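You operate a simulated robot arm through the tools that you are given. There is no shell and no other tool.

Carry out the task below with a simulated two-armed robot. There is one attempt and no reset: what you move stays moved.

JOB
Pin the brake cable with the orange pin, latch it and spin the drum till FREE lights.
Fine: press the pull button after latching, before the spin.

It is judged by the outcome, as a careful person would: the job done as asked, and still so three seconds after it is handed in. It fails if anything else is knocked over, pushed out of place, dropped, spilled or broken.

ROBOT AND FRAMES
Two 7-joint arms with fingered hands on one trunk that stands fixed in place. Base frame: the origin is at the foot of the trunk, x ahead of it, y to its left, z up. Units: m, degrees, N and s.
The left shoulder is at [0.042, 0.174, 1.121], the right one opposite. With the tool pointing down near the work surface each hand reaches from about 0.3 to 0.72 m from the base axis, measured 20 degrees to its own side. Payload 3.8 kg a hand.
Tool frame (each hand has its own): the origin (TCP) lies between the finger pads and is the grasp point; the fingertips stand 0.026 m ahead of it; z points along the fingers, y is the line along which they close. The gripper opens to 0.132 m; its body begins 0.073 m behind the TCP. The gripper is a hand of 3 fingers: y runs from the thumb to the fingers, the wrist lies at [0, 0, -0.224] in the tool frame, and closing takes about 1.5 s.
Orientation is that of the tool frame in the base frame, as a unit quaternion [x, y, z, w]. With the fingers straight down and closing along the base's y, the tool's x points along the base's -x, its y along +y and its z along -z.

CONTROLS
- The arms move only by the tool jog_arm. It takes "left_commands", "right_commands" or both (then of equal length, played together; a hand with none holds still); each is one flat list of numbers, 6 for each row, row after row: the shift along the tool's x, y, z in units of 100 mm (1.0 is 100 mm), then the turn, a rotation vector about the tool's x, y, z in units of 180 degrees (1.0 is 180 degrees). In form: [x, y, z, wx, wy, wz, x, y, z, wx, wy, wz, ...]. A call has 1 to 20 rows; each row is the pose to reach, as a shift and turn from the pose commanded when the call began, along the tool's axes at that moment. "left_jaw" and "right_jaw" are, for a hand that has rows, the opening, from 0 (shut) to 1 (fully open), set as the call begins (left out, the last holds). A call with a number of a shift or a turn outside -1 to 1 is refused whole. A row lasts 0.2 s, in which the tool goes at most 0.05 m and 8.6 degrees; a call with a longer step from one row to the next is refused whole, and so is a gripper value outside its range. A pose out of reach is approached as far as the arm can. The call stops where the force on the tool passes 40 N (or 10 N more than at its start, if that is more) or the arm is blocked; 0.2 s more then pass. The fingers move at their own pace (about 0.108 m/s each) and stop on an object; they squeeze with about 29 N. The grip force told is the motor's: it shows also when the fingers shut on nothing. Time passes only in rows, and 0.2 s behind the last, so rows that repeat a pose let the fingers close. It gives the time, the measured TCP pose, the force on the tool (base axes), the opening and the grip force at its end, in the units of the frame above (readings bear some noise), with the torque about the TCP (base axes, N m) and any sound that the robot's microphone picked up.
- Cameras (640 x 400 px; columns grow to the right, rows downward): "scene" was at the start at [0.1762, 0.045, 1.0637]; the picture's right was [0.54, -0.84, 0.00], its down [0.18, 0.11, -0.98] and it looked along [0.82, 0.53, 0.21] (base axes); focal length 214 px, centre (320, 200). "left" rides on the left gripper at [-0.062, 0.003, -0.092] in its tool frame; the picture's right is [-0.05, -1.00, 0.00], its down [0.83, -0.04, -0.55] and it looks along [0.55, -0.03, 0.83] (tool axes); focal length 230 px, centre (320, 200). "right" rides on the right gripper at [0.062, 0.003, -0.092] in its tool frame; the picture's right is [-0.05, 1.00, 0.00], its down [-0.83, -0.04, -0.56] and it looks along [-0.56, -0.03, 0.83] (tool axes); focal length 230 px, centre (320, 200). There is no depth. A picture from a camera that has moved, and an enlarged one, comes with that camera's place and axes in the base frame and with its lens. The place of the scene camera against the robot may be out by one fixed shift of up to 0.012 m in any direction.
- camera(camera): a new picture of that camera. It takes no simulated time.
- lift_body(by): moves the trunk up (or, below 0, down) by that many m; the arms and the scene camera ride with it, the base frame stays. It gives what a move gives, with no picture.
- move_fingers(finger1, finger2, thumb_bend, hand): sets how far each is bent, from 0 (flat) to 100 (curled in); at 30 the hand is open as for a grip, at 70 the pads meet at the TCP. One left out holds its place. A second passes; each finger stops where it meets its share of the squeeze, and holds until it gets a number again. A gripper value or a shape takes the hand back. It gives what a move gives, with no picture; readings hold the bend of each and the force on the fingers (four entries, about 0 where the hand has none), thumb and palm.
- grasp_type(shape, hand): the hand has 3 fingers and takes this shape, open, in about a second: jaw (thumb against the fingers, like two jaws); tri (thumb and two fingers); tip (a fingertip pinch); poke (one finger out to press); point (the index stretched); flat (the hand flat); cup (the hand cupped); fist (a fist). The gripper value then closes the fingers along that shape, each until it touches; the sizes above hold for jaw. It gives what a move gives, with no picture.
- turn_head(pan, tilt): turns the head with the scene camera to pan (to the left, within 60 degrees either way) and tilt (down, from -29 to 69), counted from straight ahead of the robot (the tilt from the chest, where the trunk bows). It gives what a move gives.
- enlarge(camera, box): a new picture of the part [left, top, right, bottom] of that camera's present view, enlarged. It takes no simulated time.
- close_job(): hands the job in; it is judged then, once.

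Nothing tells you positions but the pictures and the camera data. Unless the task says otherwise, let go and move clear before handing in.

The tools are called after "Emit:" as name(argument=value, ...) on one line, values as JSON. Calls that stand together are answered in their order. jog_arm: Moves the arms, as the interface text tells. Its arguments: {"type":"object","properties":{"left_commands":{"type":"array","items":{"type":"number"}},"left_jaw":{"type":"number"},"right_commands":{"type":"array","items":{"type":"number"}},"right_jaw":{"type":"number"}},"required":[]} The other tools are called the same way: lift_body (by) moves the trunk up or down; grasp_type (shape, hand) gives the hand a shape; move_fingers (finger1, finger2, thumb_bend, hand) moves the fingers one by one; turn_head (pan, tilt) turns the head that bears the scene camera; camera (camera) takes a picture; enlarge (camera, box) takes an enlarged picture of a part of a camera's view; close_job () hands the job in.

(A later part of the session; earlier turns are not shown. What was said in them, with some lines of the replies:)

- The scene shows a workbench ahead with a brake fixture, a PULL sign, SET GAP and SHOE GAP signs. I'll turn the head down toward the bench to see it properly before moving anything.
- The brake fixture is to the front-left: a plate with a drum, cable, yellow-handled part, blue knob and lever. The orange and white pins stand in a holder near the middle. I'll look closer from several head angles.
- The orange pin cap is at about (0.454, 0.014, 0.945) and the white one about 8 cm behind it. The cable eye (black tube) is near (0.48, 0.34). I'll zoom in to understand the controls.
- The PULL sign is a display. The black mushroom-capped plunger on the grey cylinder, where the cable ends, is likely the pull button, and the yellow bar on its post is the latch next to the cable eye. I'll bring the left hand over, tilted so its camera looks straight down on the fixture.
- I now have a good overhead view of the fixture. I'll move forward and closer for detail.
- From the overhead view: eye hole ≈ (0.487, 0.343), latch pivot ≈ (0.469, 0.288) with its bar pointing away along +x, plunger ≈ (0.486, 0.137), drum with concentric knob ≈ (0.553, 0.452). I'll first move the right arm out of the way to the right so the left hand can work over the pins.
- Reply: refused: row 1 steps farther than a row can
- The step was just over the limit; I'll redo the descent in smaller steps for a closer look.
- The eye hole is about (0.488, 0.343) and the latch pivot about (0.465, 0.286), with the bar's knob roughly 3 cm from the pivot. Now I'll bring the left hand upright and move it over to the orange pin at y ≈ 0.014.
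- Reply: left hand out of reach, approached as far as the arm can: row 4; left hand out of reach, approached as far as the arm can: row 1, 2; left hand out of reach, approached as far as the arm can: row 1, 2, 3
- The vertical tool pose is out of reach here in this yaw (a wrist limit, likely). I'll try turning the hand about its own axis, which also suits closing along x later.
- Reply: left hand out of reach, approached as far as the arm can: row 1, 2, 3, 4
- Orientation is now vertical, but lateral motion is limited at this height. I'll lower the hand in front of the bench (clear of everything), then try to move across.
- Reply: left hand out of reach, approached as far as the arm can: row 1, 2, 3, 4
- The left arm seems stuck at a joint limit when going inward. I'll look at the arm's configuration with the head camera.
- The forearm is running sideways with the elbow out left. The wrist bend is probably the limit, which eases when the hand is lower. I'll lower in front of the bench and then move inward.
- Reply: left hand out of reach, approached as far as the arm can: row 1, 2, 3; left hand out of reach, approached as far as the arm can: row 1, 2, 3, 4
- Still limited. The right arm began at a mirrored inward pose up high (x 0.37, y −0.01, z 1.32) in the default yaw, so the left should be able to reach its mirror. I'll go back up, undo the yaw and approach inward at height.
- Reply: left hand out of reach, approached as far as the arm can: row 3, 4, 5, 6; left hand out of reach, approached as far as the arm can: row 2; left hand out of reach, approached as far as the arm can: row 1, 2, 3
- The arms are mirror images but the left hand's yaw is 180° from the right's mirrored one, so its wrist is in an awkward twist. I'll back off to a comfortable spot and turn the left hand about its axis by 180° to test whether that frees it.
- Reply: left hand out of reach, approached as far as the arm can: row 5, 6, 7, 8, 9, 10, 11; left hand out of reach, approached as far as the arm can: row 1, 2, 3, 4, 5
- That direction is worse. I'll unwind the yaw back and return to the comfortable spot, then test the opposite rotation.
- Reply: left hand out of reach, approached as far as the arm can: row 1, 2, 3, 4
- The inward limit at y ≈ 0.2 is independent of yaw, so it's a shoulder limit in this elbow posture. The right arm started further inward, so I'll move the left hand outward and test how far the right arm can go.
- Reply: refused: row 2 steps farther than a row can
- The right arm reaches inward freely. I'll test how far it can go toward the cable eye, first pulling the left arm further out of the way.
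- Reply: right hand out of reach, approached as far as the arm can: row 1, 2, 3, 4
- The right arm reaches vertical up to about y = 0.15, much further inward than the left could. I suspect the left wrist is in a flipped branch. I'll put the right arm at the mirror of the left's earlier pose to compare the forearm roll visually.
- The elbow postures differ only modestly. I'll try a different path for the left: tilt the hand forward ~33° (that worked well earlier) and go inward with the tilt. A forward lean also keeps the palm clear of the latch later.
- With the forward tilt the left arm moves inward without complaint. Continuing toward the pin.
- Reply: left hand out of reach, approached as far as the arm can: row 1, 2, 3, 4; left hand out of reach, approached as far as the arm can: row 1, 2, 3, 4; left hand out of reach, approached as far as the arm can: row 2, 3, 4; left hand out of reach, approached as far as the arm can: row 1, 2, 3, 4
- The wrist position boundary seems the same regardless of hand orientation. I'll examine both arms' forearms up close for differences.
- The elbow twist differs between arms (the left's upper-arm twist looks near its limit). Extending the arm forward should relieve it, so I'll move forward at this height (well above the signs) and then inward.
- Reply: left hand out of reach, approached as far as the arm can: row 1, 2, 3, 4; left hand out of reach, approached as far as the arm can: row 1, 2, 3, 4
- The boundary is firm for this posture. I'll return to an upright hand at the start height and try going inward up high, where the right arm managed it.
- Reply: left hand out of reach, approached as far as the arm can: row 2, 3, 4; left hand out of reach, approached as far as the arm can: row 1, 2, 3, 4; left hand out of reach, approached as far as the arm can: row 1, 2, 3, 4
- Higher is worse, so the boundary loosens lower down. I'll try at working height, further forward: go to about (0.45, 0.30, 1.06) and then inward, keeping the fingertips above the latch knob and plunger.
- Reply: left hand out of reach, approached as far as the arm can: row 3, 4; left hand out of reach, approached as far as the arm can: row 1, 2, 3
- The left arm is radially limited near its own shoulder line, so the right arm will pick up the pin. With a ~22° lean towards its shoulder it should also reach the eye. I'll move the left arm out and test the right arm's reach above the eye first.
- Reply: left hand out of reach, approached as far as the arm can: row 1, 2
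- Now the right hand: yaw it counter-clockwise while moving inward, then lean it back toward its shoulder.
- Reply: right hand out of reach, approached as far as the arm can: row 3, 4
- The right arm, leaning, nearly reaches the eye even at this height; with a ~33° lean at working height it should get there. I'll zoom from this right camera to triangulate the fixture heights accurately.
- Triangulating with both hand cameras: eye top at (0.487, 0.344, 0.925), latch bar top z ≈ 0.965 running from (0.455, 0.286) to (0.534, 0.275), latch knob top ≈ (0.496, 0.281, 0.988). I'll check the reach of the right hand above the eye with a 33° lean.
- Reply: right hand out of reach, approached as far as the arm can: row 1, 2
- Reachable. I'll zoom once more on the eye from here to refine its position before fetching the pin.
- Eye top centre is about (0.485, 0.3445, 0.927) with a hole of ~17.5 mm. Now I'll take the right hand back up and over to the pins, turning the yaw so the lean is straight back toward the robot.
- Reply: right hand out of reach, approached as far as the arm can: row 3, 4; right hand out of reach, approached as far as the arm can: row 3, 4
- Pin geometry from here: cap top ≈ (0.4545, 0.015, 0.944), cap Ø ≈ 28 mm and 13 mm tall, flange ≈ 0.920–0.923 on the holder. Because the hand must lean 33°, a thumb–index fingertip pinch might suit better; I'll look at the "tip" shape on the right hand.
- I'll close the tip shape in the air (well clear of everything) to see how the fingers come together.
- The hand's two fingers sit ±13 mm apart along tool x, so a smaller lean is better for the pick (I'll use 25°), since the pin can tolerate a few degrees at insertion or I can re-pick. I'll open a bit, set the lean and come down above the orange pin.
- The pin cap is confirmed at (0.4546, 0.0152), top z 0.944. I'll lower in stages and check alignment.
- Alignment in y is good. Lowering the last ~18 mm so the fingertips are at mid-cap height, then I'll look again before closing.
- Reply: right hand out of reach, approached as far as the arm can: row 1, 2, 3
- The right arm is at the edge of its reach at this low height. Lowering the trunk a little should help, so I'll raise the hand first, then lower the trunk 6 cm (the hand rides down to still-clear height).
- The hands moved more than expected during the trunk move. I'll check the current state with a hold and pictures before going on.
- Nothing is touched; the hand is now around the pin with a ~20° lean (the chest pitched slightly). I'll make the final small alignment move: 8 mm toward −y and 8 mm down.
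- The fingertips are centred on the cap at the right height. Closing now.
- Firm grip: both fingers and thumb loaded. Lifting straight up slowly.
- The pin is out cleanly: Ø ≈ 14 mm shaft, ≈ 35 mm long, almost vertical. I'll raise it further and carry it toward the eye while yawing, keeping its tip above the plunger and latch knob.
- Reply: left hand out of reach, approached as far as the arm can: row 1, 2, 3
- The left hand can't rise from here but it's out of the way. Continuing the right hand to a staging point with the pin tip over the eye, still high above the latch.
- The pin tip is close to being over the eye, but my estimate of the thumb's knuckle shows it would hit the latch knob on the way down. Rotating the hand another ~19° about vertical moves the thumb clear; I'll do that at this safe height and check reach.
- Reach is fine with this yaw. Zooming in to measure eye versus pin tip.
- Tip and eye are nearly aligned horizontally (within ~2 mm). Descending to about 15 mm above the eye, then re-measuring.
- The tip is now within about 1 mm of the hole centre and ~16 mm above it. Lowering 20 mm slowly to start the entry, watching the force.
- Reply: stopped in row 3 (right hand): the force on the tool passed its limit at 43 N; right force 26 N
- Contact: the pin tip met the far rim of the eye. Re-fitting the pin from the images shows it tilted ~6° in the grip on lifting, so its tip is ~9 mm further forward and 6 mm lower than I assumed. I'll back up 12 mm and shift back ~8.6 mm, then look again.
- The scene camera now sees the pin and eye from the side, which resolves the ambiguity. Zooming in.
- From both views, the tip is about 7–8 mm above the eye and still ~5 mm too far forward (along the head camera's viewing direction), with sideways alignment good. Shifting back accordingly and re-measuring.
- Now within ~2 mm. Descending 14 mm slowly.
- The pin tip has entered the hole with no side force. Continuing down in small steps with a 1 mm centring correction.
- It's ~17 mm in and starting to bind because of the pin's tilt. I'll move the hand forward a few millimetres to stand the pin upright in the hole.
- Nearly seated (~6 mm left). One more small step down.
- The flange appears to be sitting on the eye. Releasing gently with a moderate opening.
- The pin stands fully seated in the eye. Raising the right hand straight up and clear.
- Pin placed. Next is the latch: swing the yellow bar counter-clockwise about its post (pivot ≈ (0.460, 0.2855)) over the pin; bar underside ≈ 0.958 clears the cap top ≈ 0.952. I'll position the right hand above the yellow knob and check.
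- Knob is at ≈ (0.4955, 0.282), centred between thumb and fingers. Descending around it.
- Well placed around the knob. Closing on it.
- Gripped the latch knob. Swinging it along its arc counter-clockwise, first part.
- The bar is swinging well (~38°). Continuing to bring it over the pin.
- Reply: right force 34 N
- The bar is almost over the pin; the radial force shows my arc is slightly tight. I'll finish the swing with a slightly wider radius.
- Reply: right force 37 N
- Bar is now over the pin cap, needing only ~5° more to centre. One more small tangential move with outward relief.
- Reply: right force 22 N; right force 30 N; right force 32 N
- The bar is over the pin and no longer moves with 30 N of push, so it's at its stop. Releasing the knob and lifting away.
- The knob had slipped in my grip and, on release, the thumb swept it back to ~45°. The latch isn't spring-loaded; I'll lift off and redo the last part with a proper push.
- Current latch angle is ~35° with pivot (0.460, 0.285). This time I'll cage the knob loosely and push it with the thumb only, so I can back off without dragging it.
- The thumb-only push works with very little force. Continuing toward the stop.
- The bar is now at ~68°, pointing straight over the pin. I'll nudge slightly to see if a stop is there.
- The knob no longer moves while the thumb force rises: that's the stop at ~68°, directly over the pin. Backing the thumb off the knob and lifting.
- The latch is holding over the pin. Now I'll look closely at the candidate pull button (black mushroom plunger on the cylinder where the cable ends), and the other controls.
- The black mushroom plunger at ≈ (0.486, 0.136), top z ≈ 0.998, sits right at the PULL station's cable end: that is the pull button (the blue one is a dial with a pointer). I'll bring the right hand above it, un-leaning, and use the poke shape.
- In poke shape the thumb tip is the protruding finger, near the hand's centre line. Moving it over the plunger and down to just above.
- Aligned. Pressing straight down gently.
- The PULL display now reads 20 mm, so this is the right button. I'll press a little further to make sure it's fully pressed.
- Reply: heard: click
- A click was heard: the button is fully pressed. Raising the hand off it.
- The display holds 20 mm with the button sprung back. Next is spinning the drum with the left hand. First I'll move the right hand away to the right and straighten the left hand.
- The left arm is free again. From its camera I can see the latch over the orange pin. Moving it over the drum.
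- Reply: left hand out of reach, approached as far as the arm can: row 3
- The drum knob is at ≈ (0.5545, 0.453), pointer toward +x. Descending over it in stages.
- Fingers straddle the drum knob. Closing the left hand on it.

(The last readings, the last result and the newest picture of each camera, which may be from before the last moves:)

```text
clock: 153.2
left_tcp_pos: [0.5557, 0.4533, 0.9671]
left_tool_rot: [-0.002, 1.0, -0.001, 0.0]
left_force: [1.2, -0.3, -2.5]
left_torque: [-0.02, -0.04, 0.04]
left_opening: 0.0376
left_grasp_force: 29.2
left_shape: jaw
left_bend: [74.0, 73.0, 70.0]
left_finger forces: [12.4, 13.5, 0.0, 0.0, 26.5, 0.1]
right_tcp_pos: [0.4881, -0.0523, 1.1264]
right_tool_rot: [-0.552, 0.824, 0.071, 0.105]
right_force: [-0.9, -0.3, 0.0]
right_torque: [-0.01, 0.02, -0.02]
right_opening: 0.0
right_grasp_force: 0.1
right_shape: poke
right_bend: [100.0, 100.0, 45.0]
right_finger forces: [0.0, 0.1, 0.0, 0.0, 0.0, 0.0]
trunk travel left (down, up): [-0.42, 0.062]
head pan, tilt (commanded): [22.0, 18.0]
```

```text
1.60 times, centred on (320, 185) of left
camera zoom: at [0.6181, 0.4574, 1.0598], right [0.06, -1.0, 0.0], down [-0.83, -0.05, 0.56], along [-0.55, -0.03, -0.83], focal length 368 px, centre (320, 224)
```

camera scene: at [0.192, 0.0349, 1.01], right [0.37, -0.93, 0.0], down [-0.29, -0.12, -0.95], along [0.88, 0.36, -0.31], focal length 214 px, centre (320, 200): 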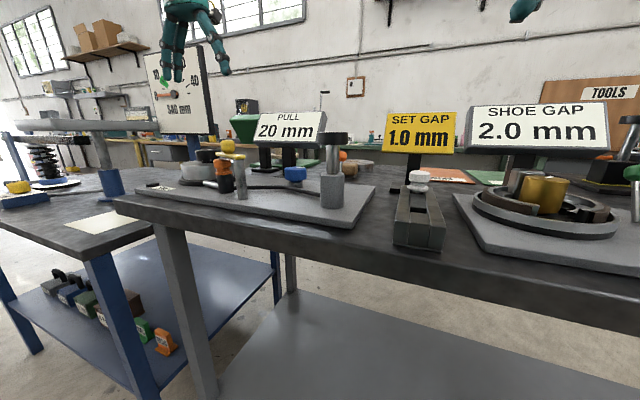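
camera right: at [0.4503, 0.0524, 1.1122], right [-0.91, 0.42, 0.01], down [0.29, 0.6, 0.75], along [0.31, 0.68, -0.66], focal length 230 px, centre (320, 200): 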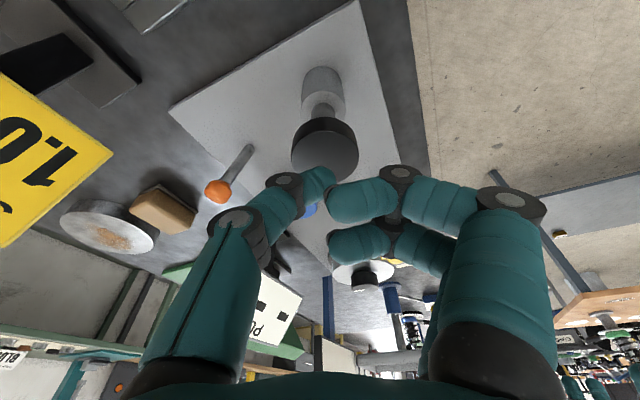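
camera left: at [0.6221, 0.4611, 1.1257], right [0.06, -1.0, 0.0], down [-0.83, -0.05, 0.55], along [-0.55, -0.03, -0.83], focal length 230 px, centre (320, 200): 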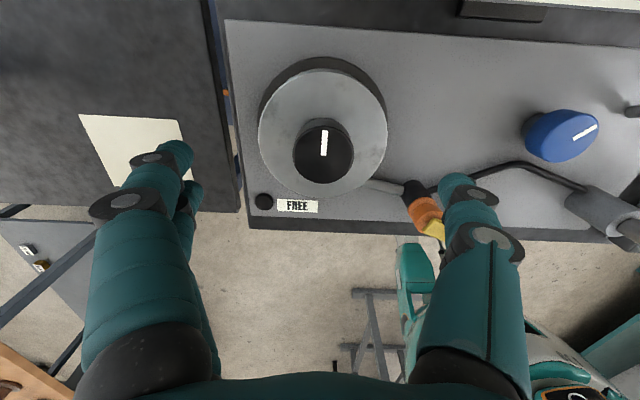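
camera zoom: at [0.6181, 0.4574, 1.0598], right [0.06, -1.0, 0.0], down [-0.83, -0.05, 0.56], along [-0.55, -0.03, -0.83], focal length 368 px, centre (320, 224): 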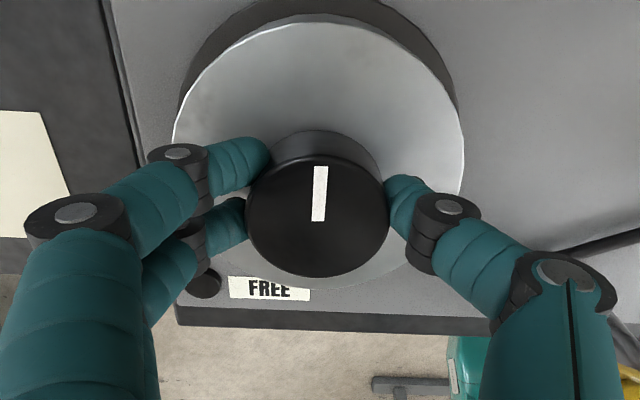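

Firm grip on the drum knob. Rotating it clockwise (seen from above) by ~80°.

Emit:
jog_arm(left_commands=[0, 0, 0, 0, 0, 0.045, 0, 0, 0, 0, 0, 0.09, 0, 0, 0, 0, 0, 0.135, 0, 0, 0, 0, 0, 0.18, 0, 0, 0, 0, 0, 0.225, 0, 0, 0, 0, 0, 0.27, 0, 0, 0, 0, 0, 0.315, 0, 0, 0, 0, 0, 0.36, 0, 0, 0, 0, 0, 0.405, 0, 0, 0, 0, 0, 0.45])

Emit:
camera(camera="left")

Emit:
camera(camera="scene")

```text
clock: 155.4
left_tcp_pos: [0.5535, 0.4514, 0.9685]
left_tool_rot: [0.649, 0.761, -0.003, 0.001]
left_force: [-9.9, -27.1, -5.3]
left_torque: [-0.45, 0.3, 0.13]
left_opening: 0.0374
left_grasp_force: 29.4
left_shape: jaw
left_bend: [74.0, 73.0, 70.0]
left_finger forces: [13.2, 10.5, 0.1, 0.1, 36.2, 0.1]
right_tcp_pos: [0.4872, -0.0555, 1.1267]
right_tool_rot: [-0.553, 0.823, 0.072, 0.107]
right_force: [0.6, 0.2, 0.0]
right_torque: [0.02, -0.01, 0.02]
right_opening: 0.0
right_grasp_force: 0.1
right_shape: poke
right_bend: [100.0, 100.0, 45.0]
right_finger forces: [0.1, 0.1, 0.0, 0.0, 0.0, 0.0]
trunk travel left (down, up): [-0.42, 0.062]
head pan, tilt (commanded): [22.0, 18.0]
```

```text
taken
camera left: at [0.5676, 0.391, 1.0606], right [-0.98, -0.21, 0.0], down [-0.17, 0.82, 0.55], along [-0.12, 0.54, -0.84], focal length 230 px, centre (320, 200)
```

left: 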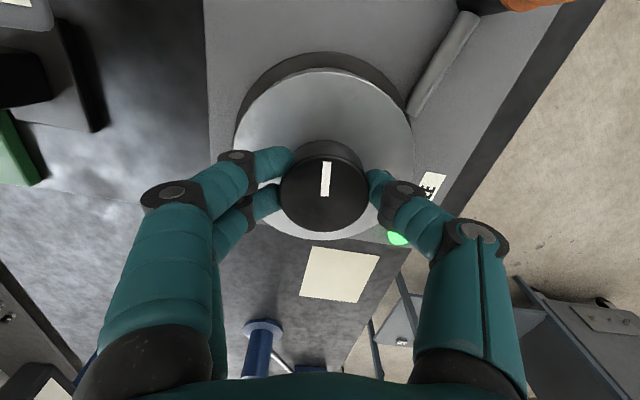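

```text
taken
camera scene: at [0.1918, 0.033, 1.01], right [0.37, -0.93, 0.0], down [-0.29, -0.11, -0.95], along [0.88, 0.36, -0.31], focal length 214 px, centre (320, 200)
```

scene: 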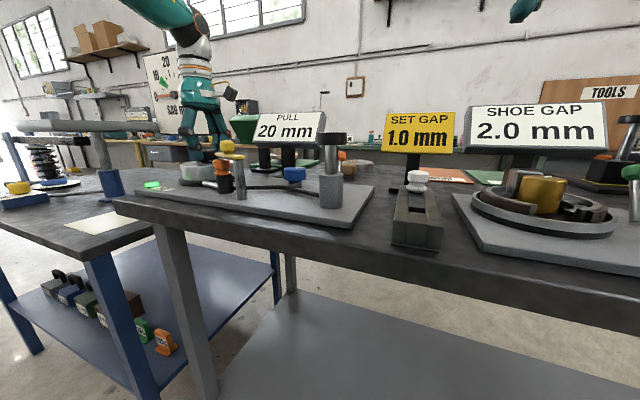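

FREE is lit green. I'll relieve the side load, open the left hand and rise straight up.

Emit:
jog_arm(left_commands=[-0.037, -0.021, 0, 0, 0, 0, -0.037, -0.021, 0, 0, 0, 0])

Emit:
jog_arm(left_commands=[0, 0, 0, 0, 0, 0, 0, 0, 0, 0, 0, 0, 0, 0, 0, 0, 0, 0, 0, 0, 0, 0, 0, 0, 0, 0, 0, 0, 0, 0], left_jaw=0.7)

Emit:
camera(camera="left")

Emit:
enlarge(camera="scene", box=[130, 100, 330, 225])

```text
clock: 156.0
left_tcp_pos: [0.5517, 0.4508, 0.9674]
left_tool_rot: [0.648, 0.762, 0.0, 0.001]
left_force: [-1.4, -14.3, -2.8]
left_torque: [-0.25, 0.17, 0.05]
left_opening: 0.0374
left_grasp_force: 28.6
left_shape: jaw
left_bend: [73.0, 73.0, 70.0]
left_finger forces: [14.4, 13.4, 0.0, 0.1, 30.7, 0.1]
right_tcp_pos: [0.4875, -0.0535, 1.1272]
right_tool_rot: [-0.553, 0.824, 0.071, 0.106]
right_force: [0.4, 0.0, 0.2]
right_torque: [-0.04, -0.02, 0.0]
right_opening: 0.0002
right_grasp_force: 0.1
right_shape: poke
right_bend: [100.0, 100.0, 45.0]
right_finger forces: [0.0, 0.0, 0.0, 0.0, 0.0, 0.0]
trunk travel left (down, up): [-0.42, 0.062]
head pan, tilt (commanded): [22.0, 18.0]
```

```text
clock: 157.2
left_tcp_pos: [0.553, 0.452, 0.9671]
left_tool_rot: [0.648, 0.762, -0.001, 0.001]
left_force: [1.0, -0.1, -0.3]
left_torque: [0.01, 0.0, 0.0]
left_opening: 0.092
left_grasp_force: 0.1
left_shape: jaw
left_bend: [68.0, 68.0, 64.0]
left_finger forces: [0.0, 0.0, 0.0, 0.0, 0.0, 0.1]
right_tcp_pos: [0.4891, -0.0529, 1.1282]
right_tool_rot: [-0.552, 0.824, 0.071, 0.107]
right_force: [0.2, 0.5, 0.4]
right_torque: [0.0, 0.0, 0.01]
right_opening: 0.0
right_grasp_force: 0.0
right_shape: poke
right_bend: [100.0, 100.0, 45.0]
right_finger forces: [0.0, 0.1, 0.1, 0.0, 0.2, 0.0]
trunk travel left (down, up): [-0.42, 0.062]
head pan, tilt (commanded): [22.0, 18.0]
```

```text
taken
camera left: at [0.5667, 0.3909, 1.0595], right [-0.98, -0.21, 0.0], down [-0.18, 0.81, 0.55], along [-0.12, 0.54, -0.83], focal length 230 px, centre (320, 200)
```

left: 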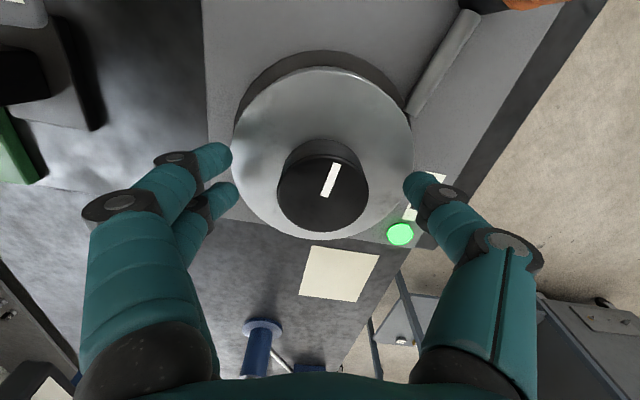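

```text
3.20 times, centred on (230, 162) of scene
camera zoom: at [0.1924, 0.035, 1.0098], right [0.37, -0.93, 0.0], down [-0.29, -0.12, -0.95], along [0.88, 0.36, -0.31], focal length 686 px, centre (608, 320)
```

zoom: 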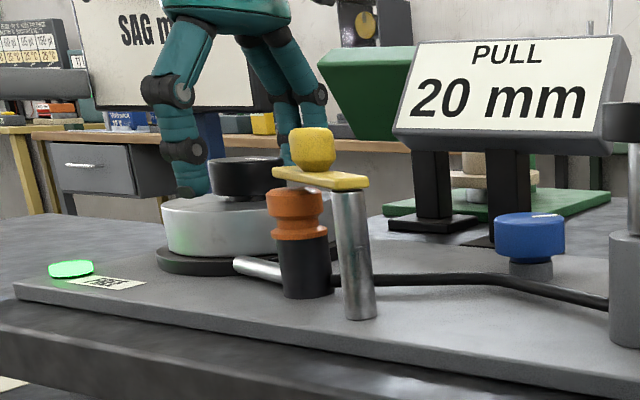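

FREE stays lit after release. Raising the left hand clear and verifying the final state.

Emit:
jog_arm(left_commands=[0, 0, -0.3, 0, 0, 0, 0, 0, -0.6, 0, 0, 0, 0, 0, -0.95, 0, 0, 0])

Emit:
jog_arm(left_commands=[0.05, -0.3, -0.1, 0, 0, 0, 0.05, -0.6, -0.2, 0, 0, 0, 0.05, -0.95, -0.3, 0, 0, 0, 0.05, -0.95, -0.3, 0, 0, 0])

Emit:
camera(camera="left")

Emit:
camera(camera="scene")

Emit:
enlarge(camera="scene", box=[130, 100, 330, 225])

```text
clock: 158.0
left_tcp_pos: [0.5519, 0.4533, 1.0635]
left_tool_rot: [0.647, 0.763, 0.0, 0.0]
left_force: [-0.6, 0.4, 0.0]
left_torque: [0.01, -0.01, 0.01]
left_opening: 0.0921
left_grasp_force: 0.0
left_shape: jaw
left_bend: [68.0, 68.0, 64.0]
left_finger forces: [0.0, 0.0, 0.0, 0.0, 0.1, 0.0]
right_tcp_pos: [0.4871, -0.0528, 1.1266]
right_tool_rot: [-0.553, 0.824, 0.07, 0.107]
right_force: [0.5, 0.8, 0.3]
right_torque: [-0.04, -0.01, 0.0]
right_opening: 0.0
right_grasp_force: 0.1
right_shape: poke
right_bend: [100.0, 100.0, 45.0]
right_finger forces: [0.1, 0.0, 0.0, 0.0, 0.0, 0.0]
trunk travel left (down, up): [-0.42, 0.062]
head pan, tilt (commanded): [22.0, 18.0]
```

```text
clock: 159.0
left_tcp_pos: [0.4592, 0.443, 1.0945]
left_tool_rot: [0.647, 0.762, -0.001, 0.001]
left_force: [-0.1, -0.8, 0.1]
left_torque: [-0.02, 0.03, -0.01]
left_opening: 0.092
left_grasp_force: 0.0
left_shape: jaw
left_bend: [68.0, 68.0, 64.0]
left_finger forces: [0.0, 0.0, 0.0, 0.0, 0.1, 0.0]
right_tcp_pos: [0.4879, -0.053, 1.1265]
right_tool_rot: [-0.553, 0.824, 0.071, 0.105]
right_force: [-0.4, -0.4, 0.4]
right_torque: [-0.02, 0.02, 0.01]
right_opening: 0.0
right_grasp_force: 0.2
right_shape: poke
right_bend: [100.0, 100.0, 45.0]
right_finger forces: [0.1, 0.0, 0.0, 0.0, 0.0, 0.0]
trunk travel left (down, up): [-0.42, 0.062]
head pan, tilt (commanded): [22.0, 18.0]
```

```text
taken
camera left: at [0.4732, 0.3828, 1.1863], right [-0.98, -0.21, 0.0], down [-0.18, 0.81, 0.55], along [-0.12, 0.54, -0.83], focal length 230 px, centre (320, 200)
```

left: 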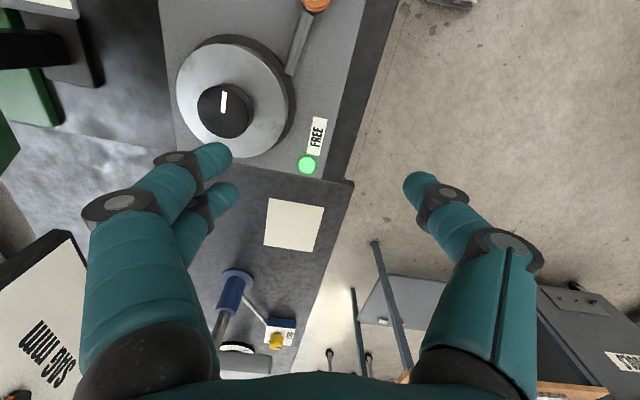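

```text
taken
camera scene: at [0.193, 0.0349, 1.0097], right [0.37, -0.93, 0.0], down [-0.29, -0.12, -0.95], along [0.88, 0.36, -0.31], focal length 214 px, centre (320, 200)
```

scene: 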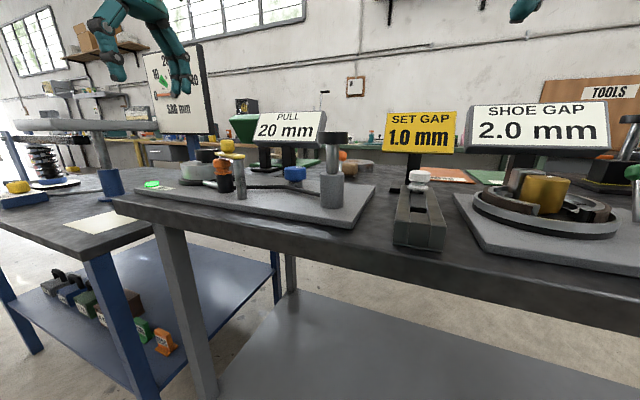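

```text
3.20 times, centred on (230, 162) of scene
camera zoom: at [0.193, 0.0349, 1.0097], right [0.37, -0.93, 0.0], down [-0.29, -0.12, -0.95], along [0.88, 0.36, -0.31], focal length 686 px, centre (608, 320)
```

zoom: 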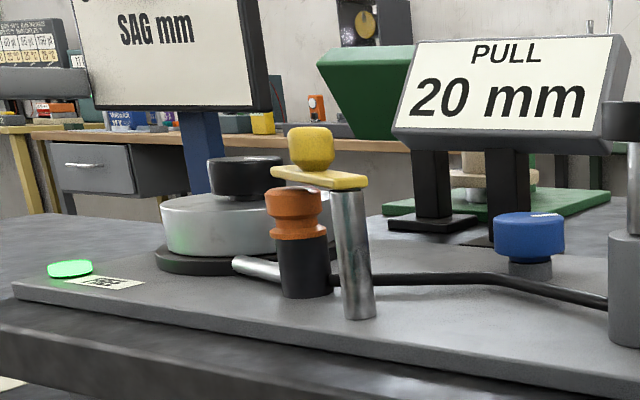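

The orange pin is seated in the eye with the latch bar over it. The pull button was pressed after latching and PULL reads 20 mm. The drum has been spun and FREE is lit and steady. Both hands are clear and nothing else has moved, so I'm handing in the job.

Emit:
close_job()

```text
The job is handed in.
```

I've handed in the job, and every step you asked for is done:

- **Pin:** the orange pin is seated in the brake cable eye, with its flange resting on top.
- **Latch:** the yellow bar is at its stop, over the pin. My first swing slipped back to about 35° when I let go, so I pushed it again. It was still in place at the last check.
- **Pull button:** I took the black plunger where the cable ends to be the pull button. I pressed it after latching and before the spin, until it clicked. The PULL display still reads 20 mm.
- **Drum:** I turned it about 80° clockwise and FREE lit green. It stayed lit after I let go.

While inserting the pin, its tip pressed on the rim of the eye once, at about 43 N. I backed off and realigned, and it then went in. I saw nothing else knocked, moved or dropped, and both hands were clear when I handed in.
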